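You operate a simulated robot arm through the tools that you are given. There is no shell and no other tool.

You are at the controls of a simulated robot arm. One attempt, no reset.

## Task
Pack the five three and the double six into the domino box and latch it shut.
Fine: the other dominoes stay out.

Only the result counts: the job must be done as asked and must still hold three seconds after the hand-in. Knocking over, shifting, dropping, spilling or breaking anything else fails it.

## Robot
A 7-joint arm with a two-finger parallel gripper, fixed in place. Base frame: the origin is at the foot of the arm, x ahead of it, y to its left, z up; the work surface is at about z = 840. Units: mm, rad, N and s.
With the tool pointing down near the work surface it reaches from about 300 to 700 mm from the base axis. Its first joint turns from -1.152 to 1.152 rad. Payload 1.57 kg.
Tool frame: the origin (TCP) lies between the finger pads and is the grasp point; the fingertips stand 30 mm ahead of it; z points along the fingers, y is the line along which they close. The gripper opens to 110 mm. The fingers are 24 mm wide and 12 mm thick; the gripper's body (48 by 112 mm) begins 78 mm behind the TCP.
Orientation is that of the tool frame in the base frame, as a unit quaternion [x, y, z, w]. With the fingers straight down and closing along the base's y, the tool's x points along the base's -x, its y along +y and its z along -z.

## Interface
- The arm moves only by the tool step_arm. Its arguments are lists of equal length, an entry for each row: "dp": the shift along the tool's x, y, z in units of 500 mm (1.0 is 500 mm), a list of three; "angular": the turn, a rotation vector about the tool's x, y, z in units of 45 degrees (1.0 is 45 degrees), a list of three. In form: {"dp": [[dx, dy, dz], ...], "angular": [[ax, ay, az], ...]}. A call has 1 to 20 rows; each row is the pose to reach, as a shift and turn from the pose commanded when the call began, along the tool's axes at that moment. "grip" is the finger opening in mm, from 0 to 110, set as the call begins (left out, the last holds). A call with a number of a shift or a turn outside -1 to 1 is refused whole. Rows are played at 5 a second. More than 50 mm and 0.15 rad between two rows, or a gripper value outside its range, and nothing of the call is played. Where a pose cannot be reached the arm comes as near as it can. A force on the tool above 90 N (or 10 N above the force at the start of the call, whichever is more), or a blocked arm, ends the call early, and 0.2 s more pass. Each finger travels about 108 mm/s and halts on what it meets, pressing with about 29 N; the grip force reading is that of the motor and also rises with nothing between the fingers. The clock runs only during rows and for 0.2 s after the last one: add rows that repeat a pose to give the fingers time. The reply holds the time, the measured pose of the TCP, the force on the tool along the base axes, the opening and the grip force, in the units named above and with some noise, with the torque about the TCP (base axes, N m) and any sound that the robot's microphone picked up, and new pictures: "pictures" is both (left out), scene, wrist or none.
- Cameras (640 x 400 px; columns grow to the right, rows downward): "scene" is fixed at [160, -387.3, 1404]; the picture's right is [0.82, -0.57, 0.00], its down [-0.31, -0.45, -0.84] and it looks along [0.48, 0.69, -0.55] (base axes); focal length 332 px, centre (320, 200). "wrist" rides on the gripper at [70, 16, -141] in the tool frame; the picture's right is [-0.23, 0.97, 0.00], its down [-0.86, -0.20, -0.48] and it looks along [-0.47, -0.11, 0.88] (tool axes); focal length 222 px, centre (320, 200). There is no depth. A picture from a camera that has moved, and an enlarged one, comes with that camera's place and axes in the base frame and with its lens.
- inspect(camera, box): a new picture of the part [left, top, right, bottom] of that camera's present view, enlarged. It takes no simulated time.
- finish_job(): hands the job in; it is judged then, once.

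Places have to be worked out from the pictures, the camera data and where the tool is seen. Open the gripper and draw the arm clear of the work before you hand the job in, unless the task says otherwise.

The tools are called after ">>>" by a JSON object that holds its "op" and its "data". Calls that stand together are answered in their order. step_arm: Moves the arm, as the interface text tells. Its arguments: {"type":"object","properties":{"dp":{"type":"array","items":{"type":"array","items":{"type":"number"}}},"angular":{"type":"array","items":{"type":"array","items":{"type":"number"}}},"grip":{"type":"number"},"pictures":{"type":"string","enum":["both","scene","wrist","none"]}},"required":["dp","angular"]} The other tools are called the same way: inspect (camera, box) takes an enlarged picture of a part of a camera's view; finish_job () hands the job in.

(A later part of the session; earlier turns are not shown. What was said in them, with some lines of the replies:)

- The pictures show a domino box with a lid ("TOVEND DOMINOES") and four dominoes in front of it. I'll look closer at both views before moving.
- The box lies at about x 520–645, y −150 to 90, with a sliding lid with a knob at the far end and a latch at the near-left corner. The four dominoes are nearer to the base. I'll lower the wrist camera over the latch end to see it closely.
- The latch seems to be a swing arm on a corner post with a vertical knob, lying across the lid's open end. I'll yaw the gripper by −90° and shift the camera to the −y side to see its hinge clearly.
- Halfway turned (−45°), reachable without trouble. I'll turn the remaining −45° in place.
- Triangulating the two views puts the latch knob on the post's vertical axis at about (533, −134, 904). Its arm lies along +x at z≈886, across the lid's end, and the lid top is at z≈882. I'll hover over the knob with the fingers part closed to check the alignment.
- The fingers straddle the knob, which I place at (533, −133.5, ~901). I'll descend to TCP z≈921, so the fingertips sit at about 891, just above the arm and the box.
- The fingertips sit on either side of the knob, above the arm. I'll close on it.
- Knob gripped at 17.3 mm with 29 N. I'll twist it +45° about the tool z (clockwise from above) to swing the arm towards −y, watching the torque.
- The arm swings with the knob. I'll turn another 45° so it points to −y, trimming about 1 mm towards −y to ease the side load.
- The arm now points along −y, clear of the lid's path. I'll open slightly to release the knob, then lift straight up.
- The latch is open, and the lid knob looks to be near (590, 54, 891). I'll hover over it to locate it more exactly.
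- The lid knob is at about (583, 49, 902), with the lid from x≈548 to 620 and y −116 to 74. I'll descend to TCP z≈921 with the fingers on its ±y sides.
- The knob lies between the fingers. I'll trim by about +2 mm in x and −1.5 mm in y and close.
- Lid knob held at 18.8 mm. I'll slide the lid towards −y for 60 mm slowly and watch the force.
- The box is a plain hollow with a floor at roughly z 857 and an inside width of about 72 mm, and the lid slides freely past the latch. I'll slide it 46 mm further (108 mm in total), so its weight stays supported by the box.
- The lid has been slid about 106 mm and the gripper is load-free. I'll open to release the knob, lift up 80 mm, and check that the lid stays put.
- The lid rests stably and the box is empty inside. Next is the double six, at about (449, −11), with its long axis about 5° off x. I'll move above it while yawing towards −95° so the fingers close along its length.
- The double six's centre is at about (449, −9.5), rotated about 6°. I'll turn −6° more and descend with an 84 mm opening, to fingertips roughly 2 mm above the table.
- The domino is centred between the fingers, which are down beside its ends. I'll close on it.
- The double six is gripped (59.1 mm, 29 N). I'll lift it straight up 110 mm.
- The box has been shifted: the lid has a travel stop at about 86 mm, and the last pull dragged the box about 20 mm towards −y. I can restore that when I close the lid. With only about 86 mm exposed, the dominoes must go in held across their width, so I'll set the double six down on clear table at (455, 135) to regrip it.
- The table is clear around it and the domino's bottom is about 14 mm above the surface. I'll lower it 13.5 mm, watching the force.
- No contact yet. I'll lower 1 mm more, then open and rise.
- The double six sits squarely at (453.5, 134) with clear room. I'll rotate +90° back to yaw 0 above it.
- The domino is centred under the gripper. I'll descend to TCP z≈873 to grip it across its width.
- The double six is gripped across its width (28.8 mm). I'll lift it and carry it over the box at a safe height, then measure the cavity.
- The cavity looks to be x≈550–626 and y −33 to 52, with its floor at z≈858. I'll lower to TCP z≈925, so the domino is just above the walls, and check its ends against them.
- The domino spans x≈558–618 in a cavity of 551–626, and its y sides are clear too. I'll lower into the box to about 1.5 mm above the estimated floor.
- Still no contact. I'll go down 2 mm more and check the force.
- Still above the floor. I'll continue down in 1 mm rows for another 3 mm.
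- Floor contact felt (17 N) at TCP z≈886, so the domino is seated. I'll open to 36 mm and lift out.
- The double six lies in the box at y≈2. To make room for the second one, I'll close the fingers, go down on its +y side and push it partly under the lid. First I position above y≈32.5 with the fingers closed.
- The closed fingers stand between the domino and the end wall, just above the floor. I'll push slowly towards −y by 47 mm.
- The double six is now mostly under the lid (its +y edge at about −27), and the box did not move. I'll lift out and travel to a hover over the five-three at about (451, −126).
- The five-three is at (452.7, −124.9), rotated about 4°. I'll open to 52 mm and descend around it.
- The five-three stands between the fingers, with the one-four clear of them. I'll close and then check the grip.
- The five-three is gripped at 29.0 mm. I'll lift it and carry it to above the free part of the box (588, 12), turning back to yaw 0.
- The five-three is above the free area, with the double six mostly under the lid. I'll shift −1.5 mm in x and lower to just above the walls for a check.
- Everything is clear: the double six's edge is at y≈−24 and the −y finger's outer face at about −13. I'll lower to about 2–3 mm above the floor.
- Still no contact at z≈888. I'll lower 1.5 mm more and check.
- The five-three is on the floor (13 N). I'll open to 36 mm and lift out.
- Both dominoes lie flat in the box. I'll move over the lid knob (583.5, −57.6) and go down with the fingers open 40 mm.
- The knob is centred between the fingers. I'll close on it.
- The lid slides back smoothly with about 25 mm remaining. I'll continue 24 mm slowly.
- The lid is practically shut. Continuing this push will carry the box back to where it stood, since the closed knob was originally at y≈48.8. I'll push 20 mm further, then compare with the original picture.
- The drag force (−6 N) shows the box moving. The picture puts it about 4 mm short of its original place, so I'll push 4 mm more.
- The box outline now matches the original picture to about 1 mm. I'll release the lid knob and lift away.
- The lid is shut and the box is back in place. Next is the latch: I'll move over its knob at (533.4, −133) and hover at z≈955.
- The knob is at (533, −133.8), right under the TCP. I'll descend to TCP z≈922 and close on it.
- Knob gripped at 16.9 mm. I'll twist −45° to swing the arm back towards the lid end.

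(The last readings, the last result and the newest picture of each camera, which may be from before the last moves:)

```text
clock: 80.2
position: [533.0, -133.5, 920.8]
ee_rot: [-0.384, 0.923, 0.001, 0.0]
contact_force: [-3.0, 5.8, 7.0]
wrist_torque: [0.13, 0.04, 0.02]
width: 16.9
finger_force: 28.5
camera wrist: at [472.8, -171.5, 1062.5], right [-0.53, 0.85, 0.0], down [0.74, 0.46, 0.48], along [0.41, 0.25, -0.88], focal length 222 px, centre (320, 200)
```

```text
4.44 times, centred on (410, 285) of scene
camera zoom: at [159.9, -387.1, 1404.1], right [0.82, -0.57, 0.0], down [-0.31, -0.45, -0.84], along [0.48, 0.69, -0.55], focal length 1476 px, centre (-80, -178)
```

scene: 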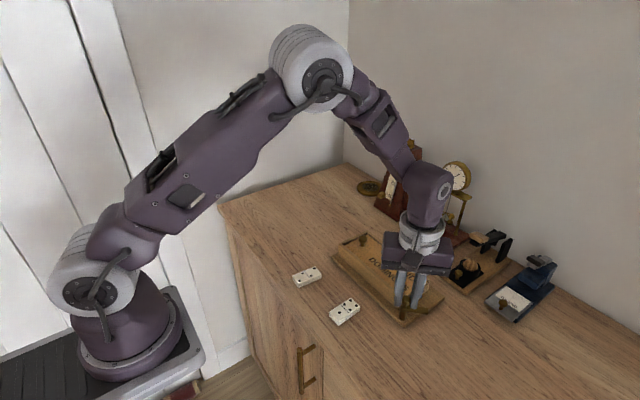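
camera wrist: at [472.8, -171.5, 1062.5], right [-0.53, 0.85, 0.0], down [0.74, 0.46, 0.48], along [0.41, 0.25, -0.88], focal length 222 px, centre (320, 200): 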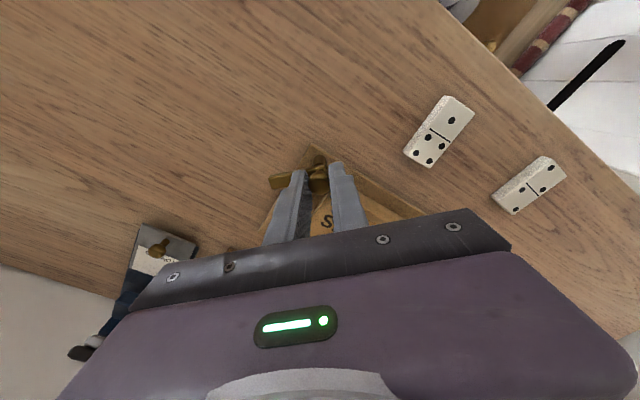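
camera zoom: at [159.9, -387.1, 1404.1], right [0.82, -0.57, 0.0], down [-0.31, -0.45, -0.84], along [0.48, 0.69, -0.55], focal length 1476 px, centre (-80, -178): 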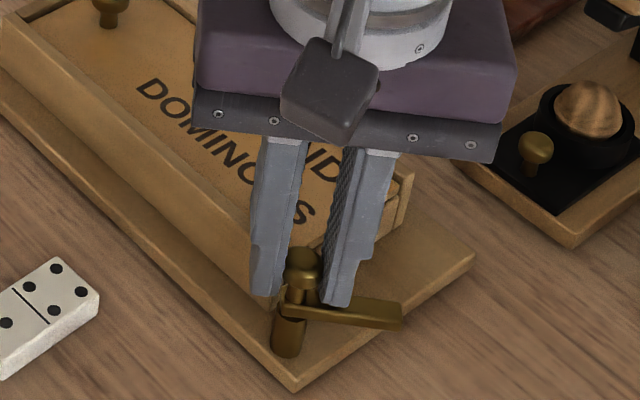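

The arm has come halfway back. I'll turn the remaining −45°.

>>> {"op": "step_arm", "data": {"dp": [[0, 0, 0], [0, 0, 0], [0, 0, 0], [0, 0, 0], [0, 0, 0], [0, 0, 0], [0, 0, 0], [0, 0, 0], [0, 0, 0]], "angular": [[0, 0, -0.12], [0, 0, -0.25], [0, 0, -0.38], [0, 0, -0.5], [0, 0, -0.63], [0, 0, -0.76], [0, 0, -0.88], [0, 0, -1.0], [0, 0, -1.0]]}}

>>> {"op": "inspect", "data": {"camera": "scene", "box": [360, 240, 460, 330]}}

>>> {"op": "inspect", "data": {"camera": "wrist", "box": [220, 120, 400, 230]}}

```text
clock: 82.2
position: [533.6, -135.0, 921.6]
ee_rot: [0.708, -0.707, 0.0, -0.001]
contact_force: [-2.3, 4.1, 6.5]
wrist_torque: [0.01, 0.05, -0.01]
width: 17.2
finger_force: 28.8
camera wrist: at [517.2, -203.5, 1062.5], right [-0.97, 0.23, 0.0], down [0.2, 0.86, 0.48], along [0.11, 0.47, -0.88], focal length 222 px, centre (320, 200)
```

scene: 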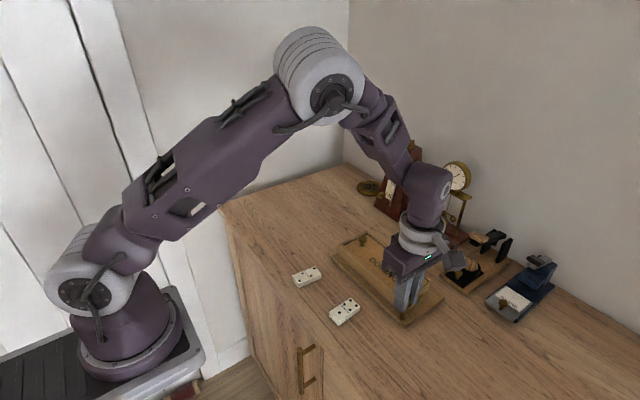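
wrist: 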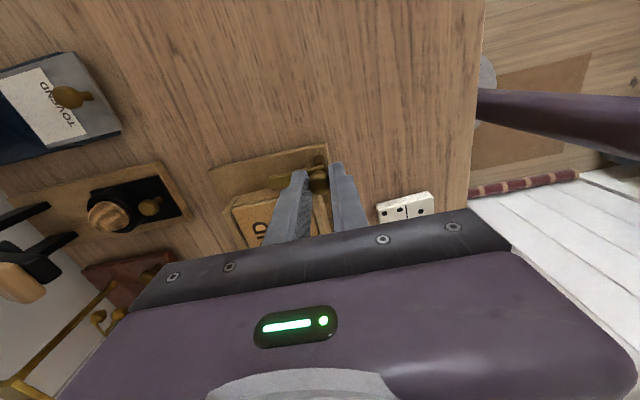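

```text
4.44 times, centred on (410, 285) of scene
camera zoom: at [159.9, -387.1, 1404.0], right [0.82, -0.57, 0.0], down [-0.31, -0.45, -0.84], along [0.48, 0.69, -0.55], focal length 1476 px, centre (-80, -178)
```

zoom: 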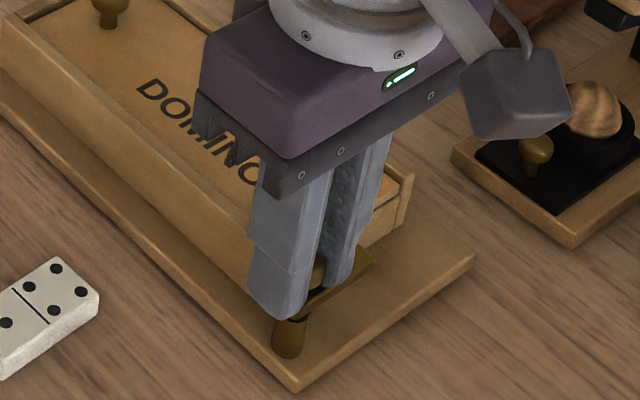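

```text
3.56 times, centred on (310, 175) of wrist
camera zoom: at [517.2, -203.5, 1062.5], right [-0.97, 0.23, 0.0], down [0.2, 0.86, 0.48], along [0.11, 0.47, -0.88], focal length 790 px, centre (356, 289)
```

zoom: 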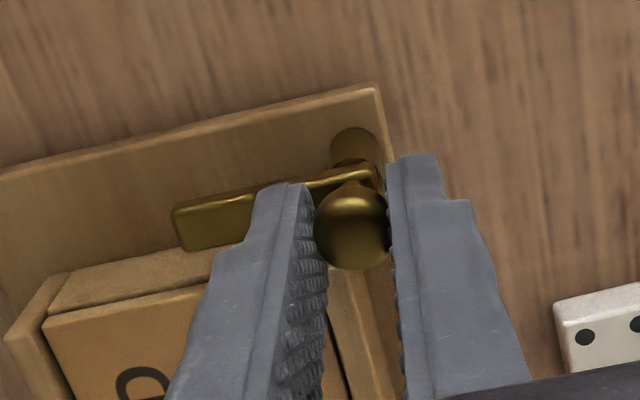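

The arm lies along +x across the lid end, as it did at the start. I'll open, lift straight up, and compare with the first pictures.

>>> {"op": "step_arm", "data": {"dp": [[0, 0, 0], [0, 0, 0], [0, 0, -0.03], [0, 0, -0.08], [0, 0, -0.16], [0, 0, -0.24], [0, 0, -0.24]], "angular": [[0, 0, 0], [0, 0, 0], [0, 0, 0], [0, 0, 0], [0, 0, 0], [0, 0, 0], [0, 0, 0]], "grip": 44}}

>>> {"op": "inspect", "data": {"camera": "scene", "box": [280, 220, 460, 360]}}

>>> {"op": "inspect", "data": {"camera": "wrist", "box": [220, 100, 400, 230]}}

```text
clock: 83.8
position: [533.7, -132.7, 1041.7]
ee_rot: [0.707, -0.707, 0.0, -0.001]
contact_force: [0.1, -0.1, 0.1]
wrist_torque: [0.02, -0.01, 0.01]
width: 44.2
finger_force: 0.1
camera wrist: at [516.9, -203.0, 1183.0], right [-0.97, 0.23, 0.0], down [0.2, 0.85, 0.48], along [0.11, 0.47, -0.88], focal length 222 px, centre (320, 200)
```

scene: 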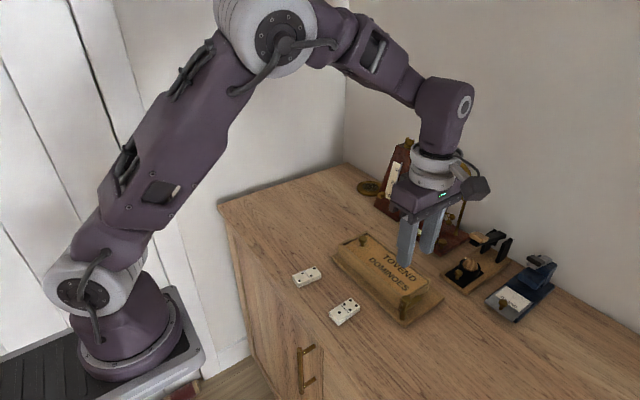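
wrist: 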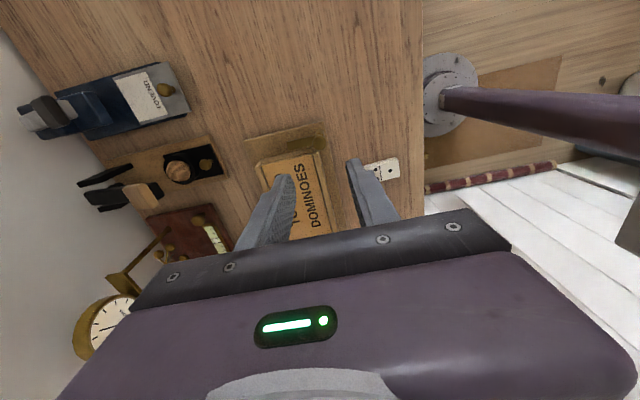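

```text
2.86 times, centred on (370, 290) of scene
camera zoom: at [160.0, -387.3, 1404.0], right [0.82, -0.57, 0.0], down [-0.31, -0.45, -0.84], along [0.48, 0.69, -0.55], focal length 949 px, centre (177, -57)
```

zoom: 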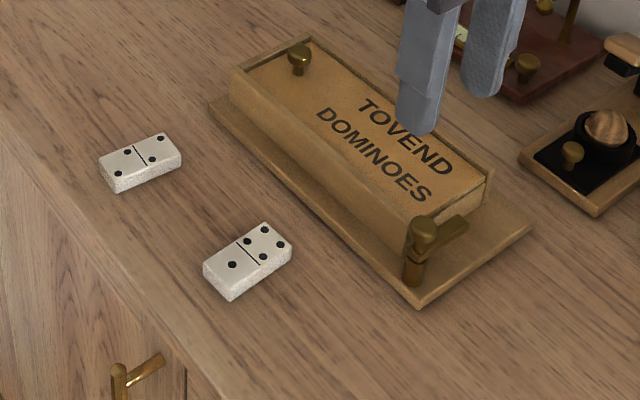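

```text
3.08 times, centred on (310, 165) of wrist
camera zoom: at [516.9, -203.0, 1183.0], right [-0.97, 0.23, 0.0], down [0.2, 0.85, 0.48], along [0.11, 0.47, -0.88], focal length 684 px, centre (351, 308)
```

zoom: 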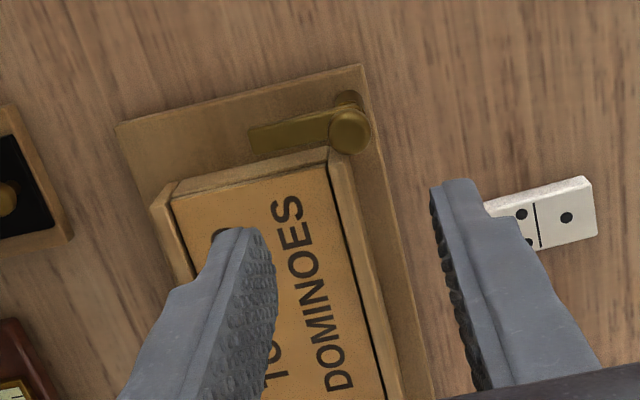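

I'll re-inspect the same crop as before the lid was opened, to compare the box and latch positions precisely.

>>> {"op": "inspect", "data": {"camera": "scene", "box": [320, 220, 460, 340]}}

>>> {"op": "inspect", "data": {"camera": "scene", "box": [360, 230, 460, 330]}}

```text
3.33 times, centred on (390, 280) of scene
camera zoom: at [160.0, -387.3, 1404.0], right [0.82, -0.57, 0.0], down [-0.31, -0.45, -0.84], along [0.48, 0.69, -0.55], focal length 1107 px, centre (87, -67)
```

zoom: 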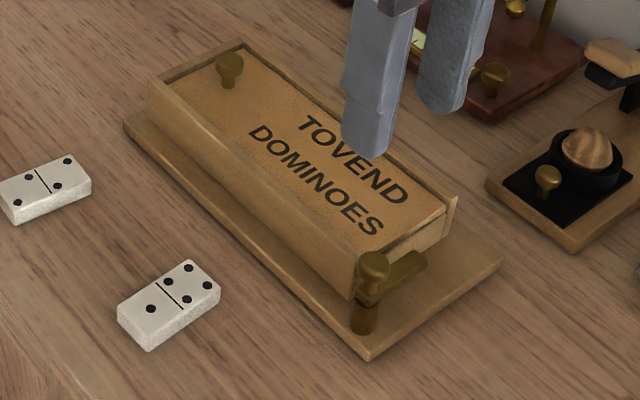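

```text
4.00 times, centred on (410, 280) of scene
camera zoom: at [160.0, -387.3, 1404.0], right [0.82, -0.57, 0.0], down [-0.31, -0.45, -0.84], along [0.48, 0.69, -0.55], focal length 1329 px, centre (-40, -120)
```

zoom: 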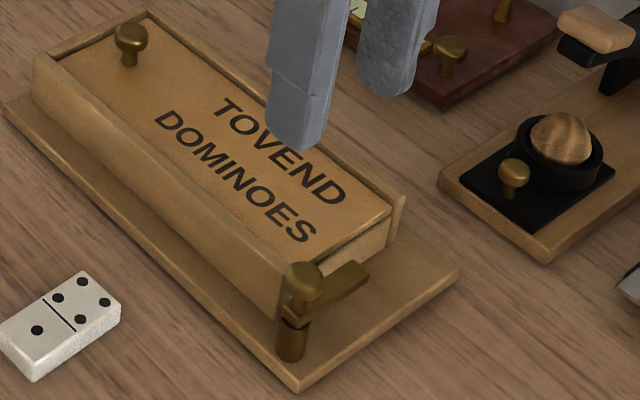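

Box, lid and latch match the first pictures to about 1 mm. For a direct check of the latch angle, I'll move to the same camera pose as my early close-up.

>>> {"op": "step_arm", "data": {"dp": [[0.04, 0.007, 0], [0.08, 0.015, 0.02], [0.1216, 0.0222, 0.06], [0.1216, 0.0222, 0.1], [0.1216, 0.0222, 0.123], [0.1216, 0.0222, 0.123]], "angular": [[0, 0, 0], [0, 0, 0], [0, 0, 0], [0, 0, 0], [0, 0, 0], [0, 0, 0]], "grip": 110}}

>>> {"op": "inspect", "data": {"camera": "wrist", "box": [245, 170, 345, 245]}}

```text
clock: 85.2
position: [524.4, -195.3, 980.1]
ee_rot: [-0.707, 0.707, 0.0, 0.0]
contact_force: [-0.4, -0.2, -0.1]
wrist_torque: [0.0, 0.01, 0.03]
width: 109.9
finger_force: 0.0
camera wrist: at [506.2, -264.7, 1120.5], right [-0.97, 0.23, 0.0], down [0.2, 0.86, 0.48], along [0.11, 0.47, -0.88], focal length 222 px, centre (320, 200)
```

scene: 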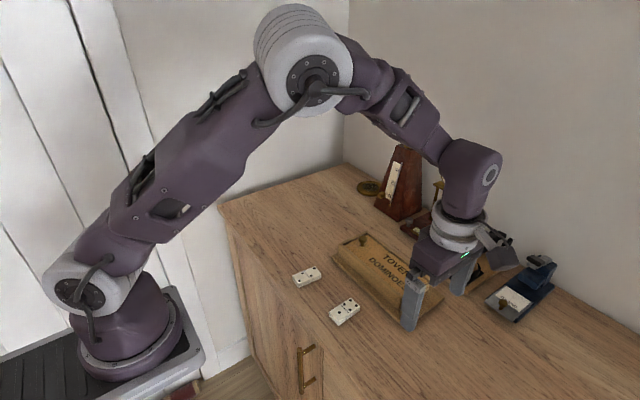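
wrist: 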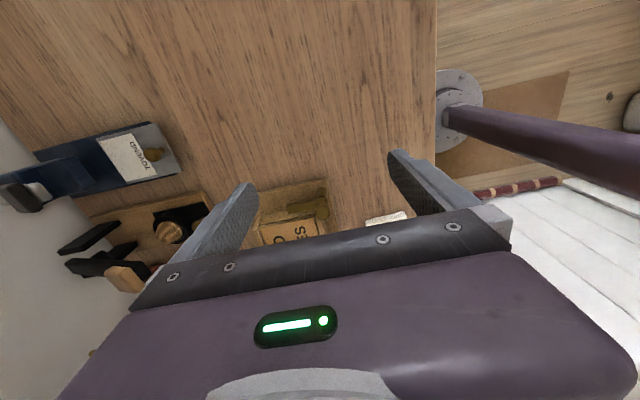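

```text
5.33 times, centred on (295, 208) of wrist
camera zoom: at [506.2, -264.7, 1120.5], right [-0.97, 0.23, 0.0], down [0.2, 0.86, 0.48], along [0.11, 0.47, -0.88], focal length 1185 px, centre (453, 160)
```

zoom: 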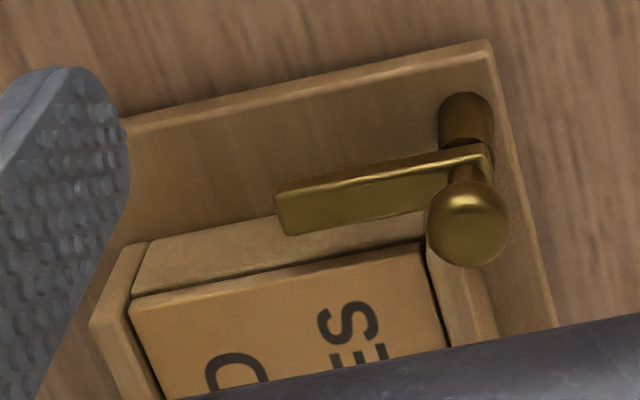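

The latch, lid and box look the same as in the original close-up, with the arm across the lid end. I'll draw the arm straight up, clear of the work, with the gripper open.

>>> {"op": "step_arm", "data": {"dp": [[0.0, 0, -0.08], [0.0, 0, -0.17], [0.0, 0, -0.26], [0.0, 0, -0.35], [0.0, 0, -0.35], [0.0, 0, -0.35]], "angular": [[0, 0, 0], [0, 0, 0], [0, 0, 0], [0, 0, 0], [0, 0, 0], [0, 0, 0]], "grip": 110}}

>>> {"op": "inspect", "data": {"camera": "scene", "box": [280, 130, 570, 340]}}

```text
clock: 86.6
position: [524.0, -195.5, 1156.1]
ee_rot: [-0.707, 0.707, 0.0, 0.0]
contact_force: [0.4, 0.2, -0.1]
wrist_torque: [0.0, 0.0, 0.0]
width: 110.0
finger_force: 0.2
camera wrist: at [506.7, -264.6, 1296.8], right [-0.97, 0.23, 0.0], down [0.2, 0.86, 0.48], along [0.11, 0.47, -0.88], focal length 222 px, centre (320, 200)
```

scene: 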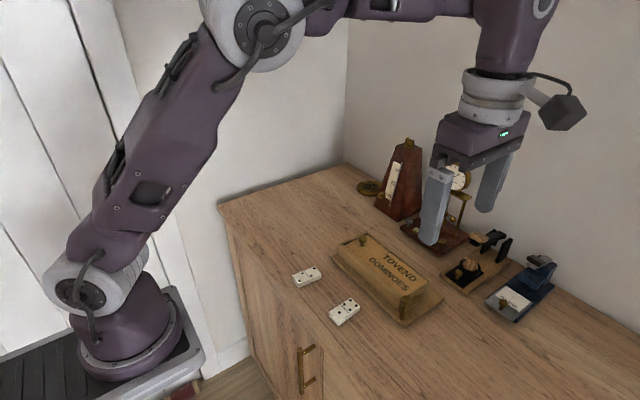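
wrist: 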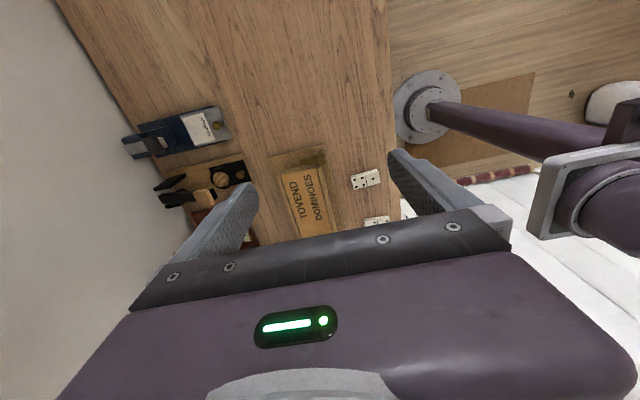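

```text
1.90 times, centred on (425, 235) of scene
camera zoom: at [160.0, -387.3, 1404.0], right [0.82, -0.57, 0.0], down [-0.31, -0.45, -0.84], along [0.48, 0.69, -0.55], focal length 633 px, centre (120, 133)
```

zoom: 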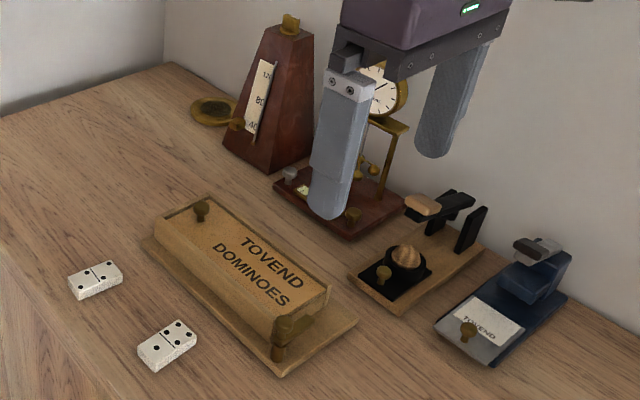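

The five-three and double six are in the box, with the lid shut and the latch across its end. The one-four and double two lie where they were, nothing else has moved, and the gripper is open and clear, so I'll hand the job in.

>>> {"op": "finish_job", "data": {}}

```text
The job is handed in.
```

The five-three and the double six are in the box. The lid is slid shut and the latch arm is back across its end. The one-four and the double two stayed out on the table and were not touched.

- **Box moved and returned:** The lid has a travel stop I didn't know about. While opening it, I pulled past that stop and dragged the box about 20 mm towards −y. When I closed the lid I pushed the box back, and in the pictures it is within about 1 mm of where it started.
- **Double six set down once:** I first gripped it by its ends, but it would not fit through the opening that way. I put it on clear table beyond the double two and regripped it across its width.
- **Latch angle:** The last close-up matches the one taken before I opened the latch to within about a degree.

Before the hand-in I opened the gripper and raised the arm clear. The result of the judging was not shown to me.
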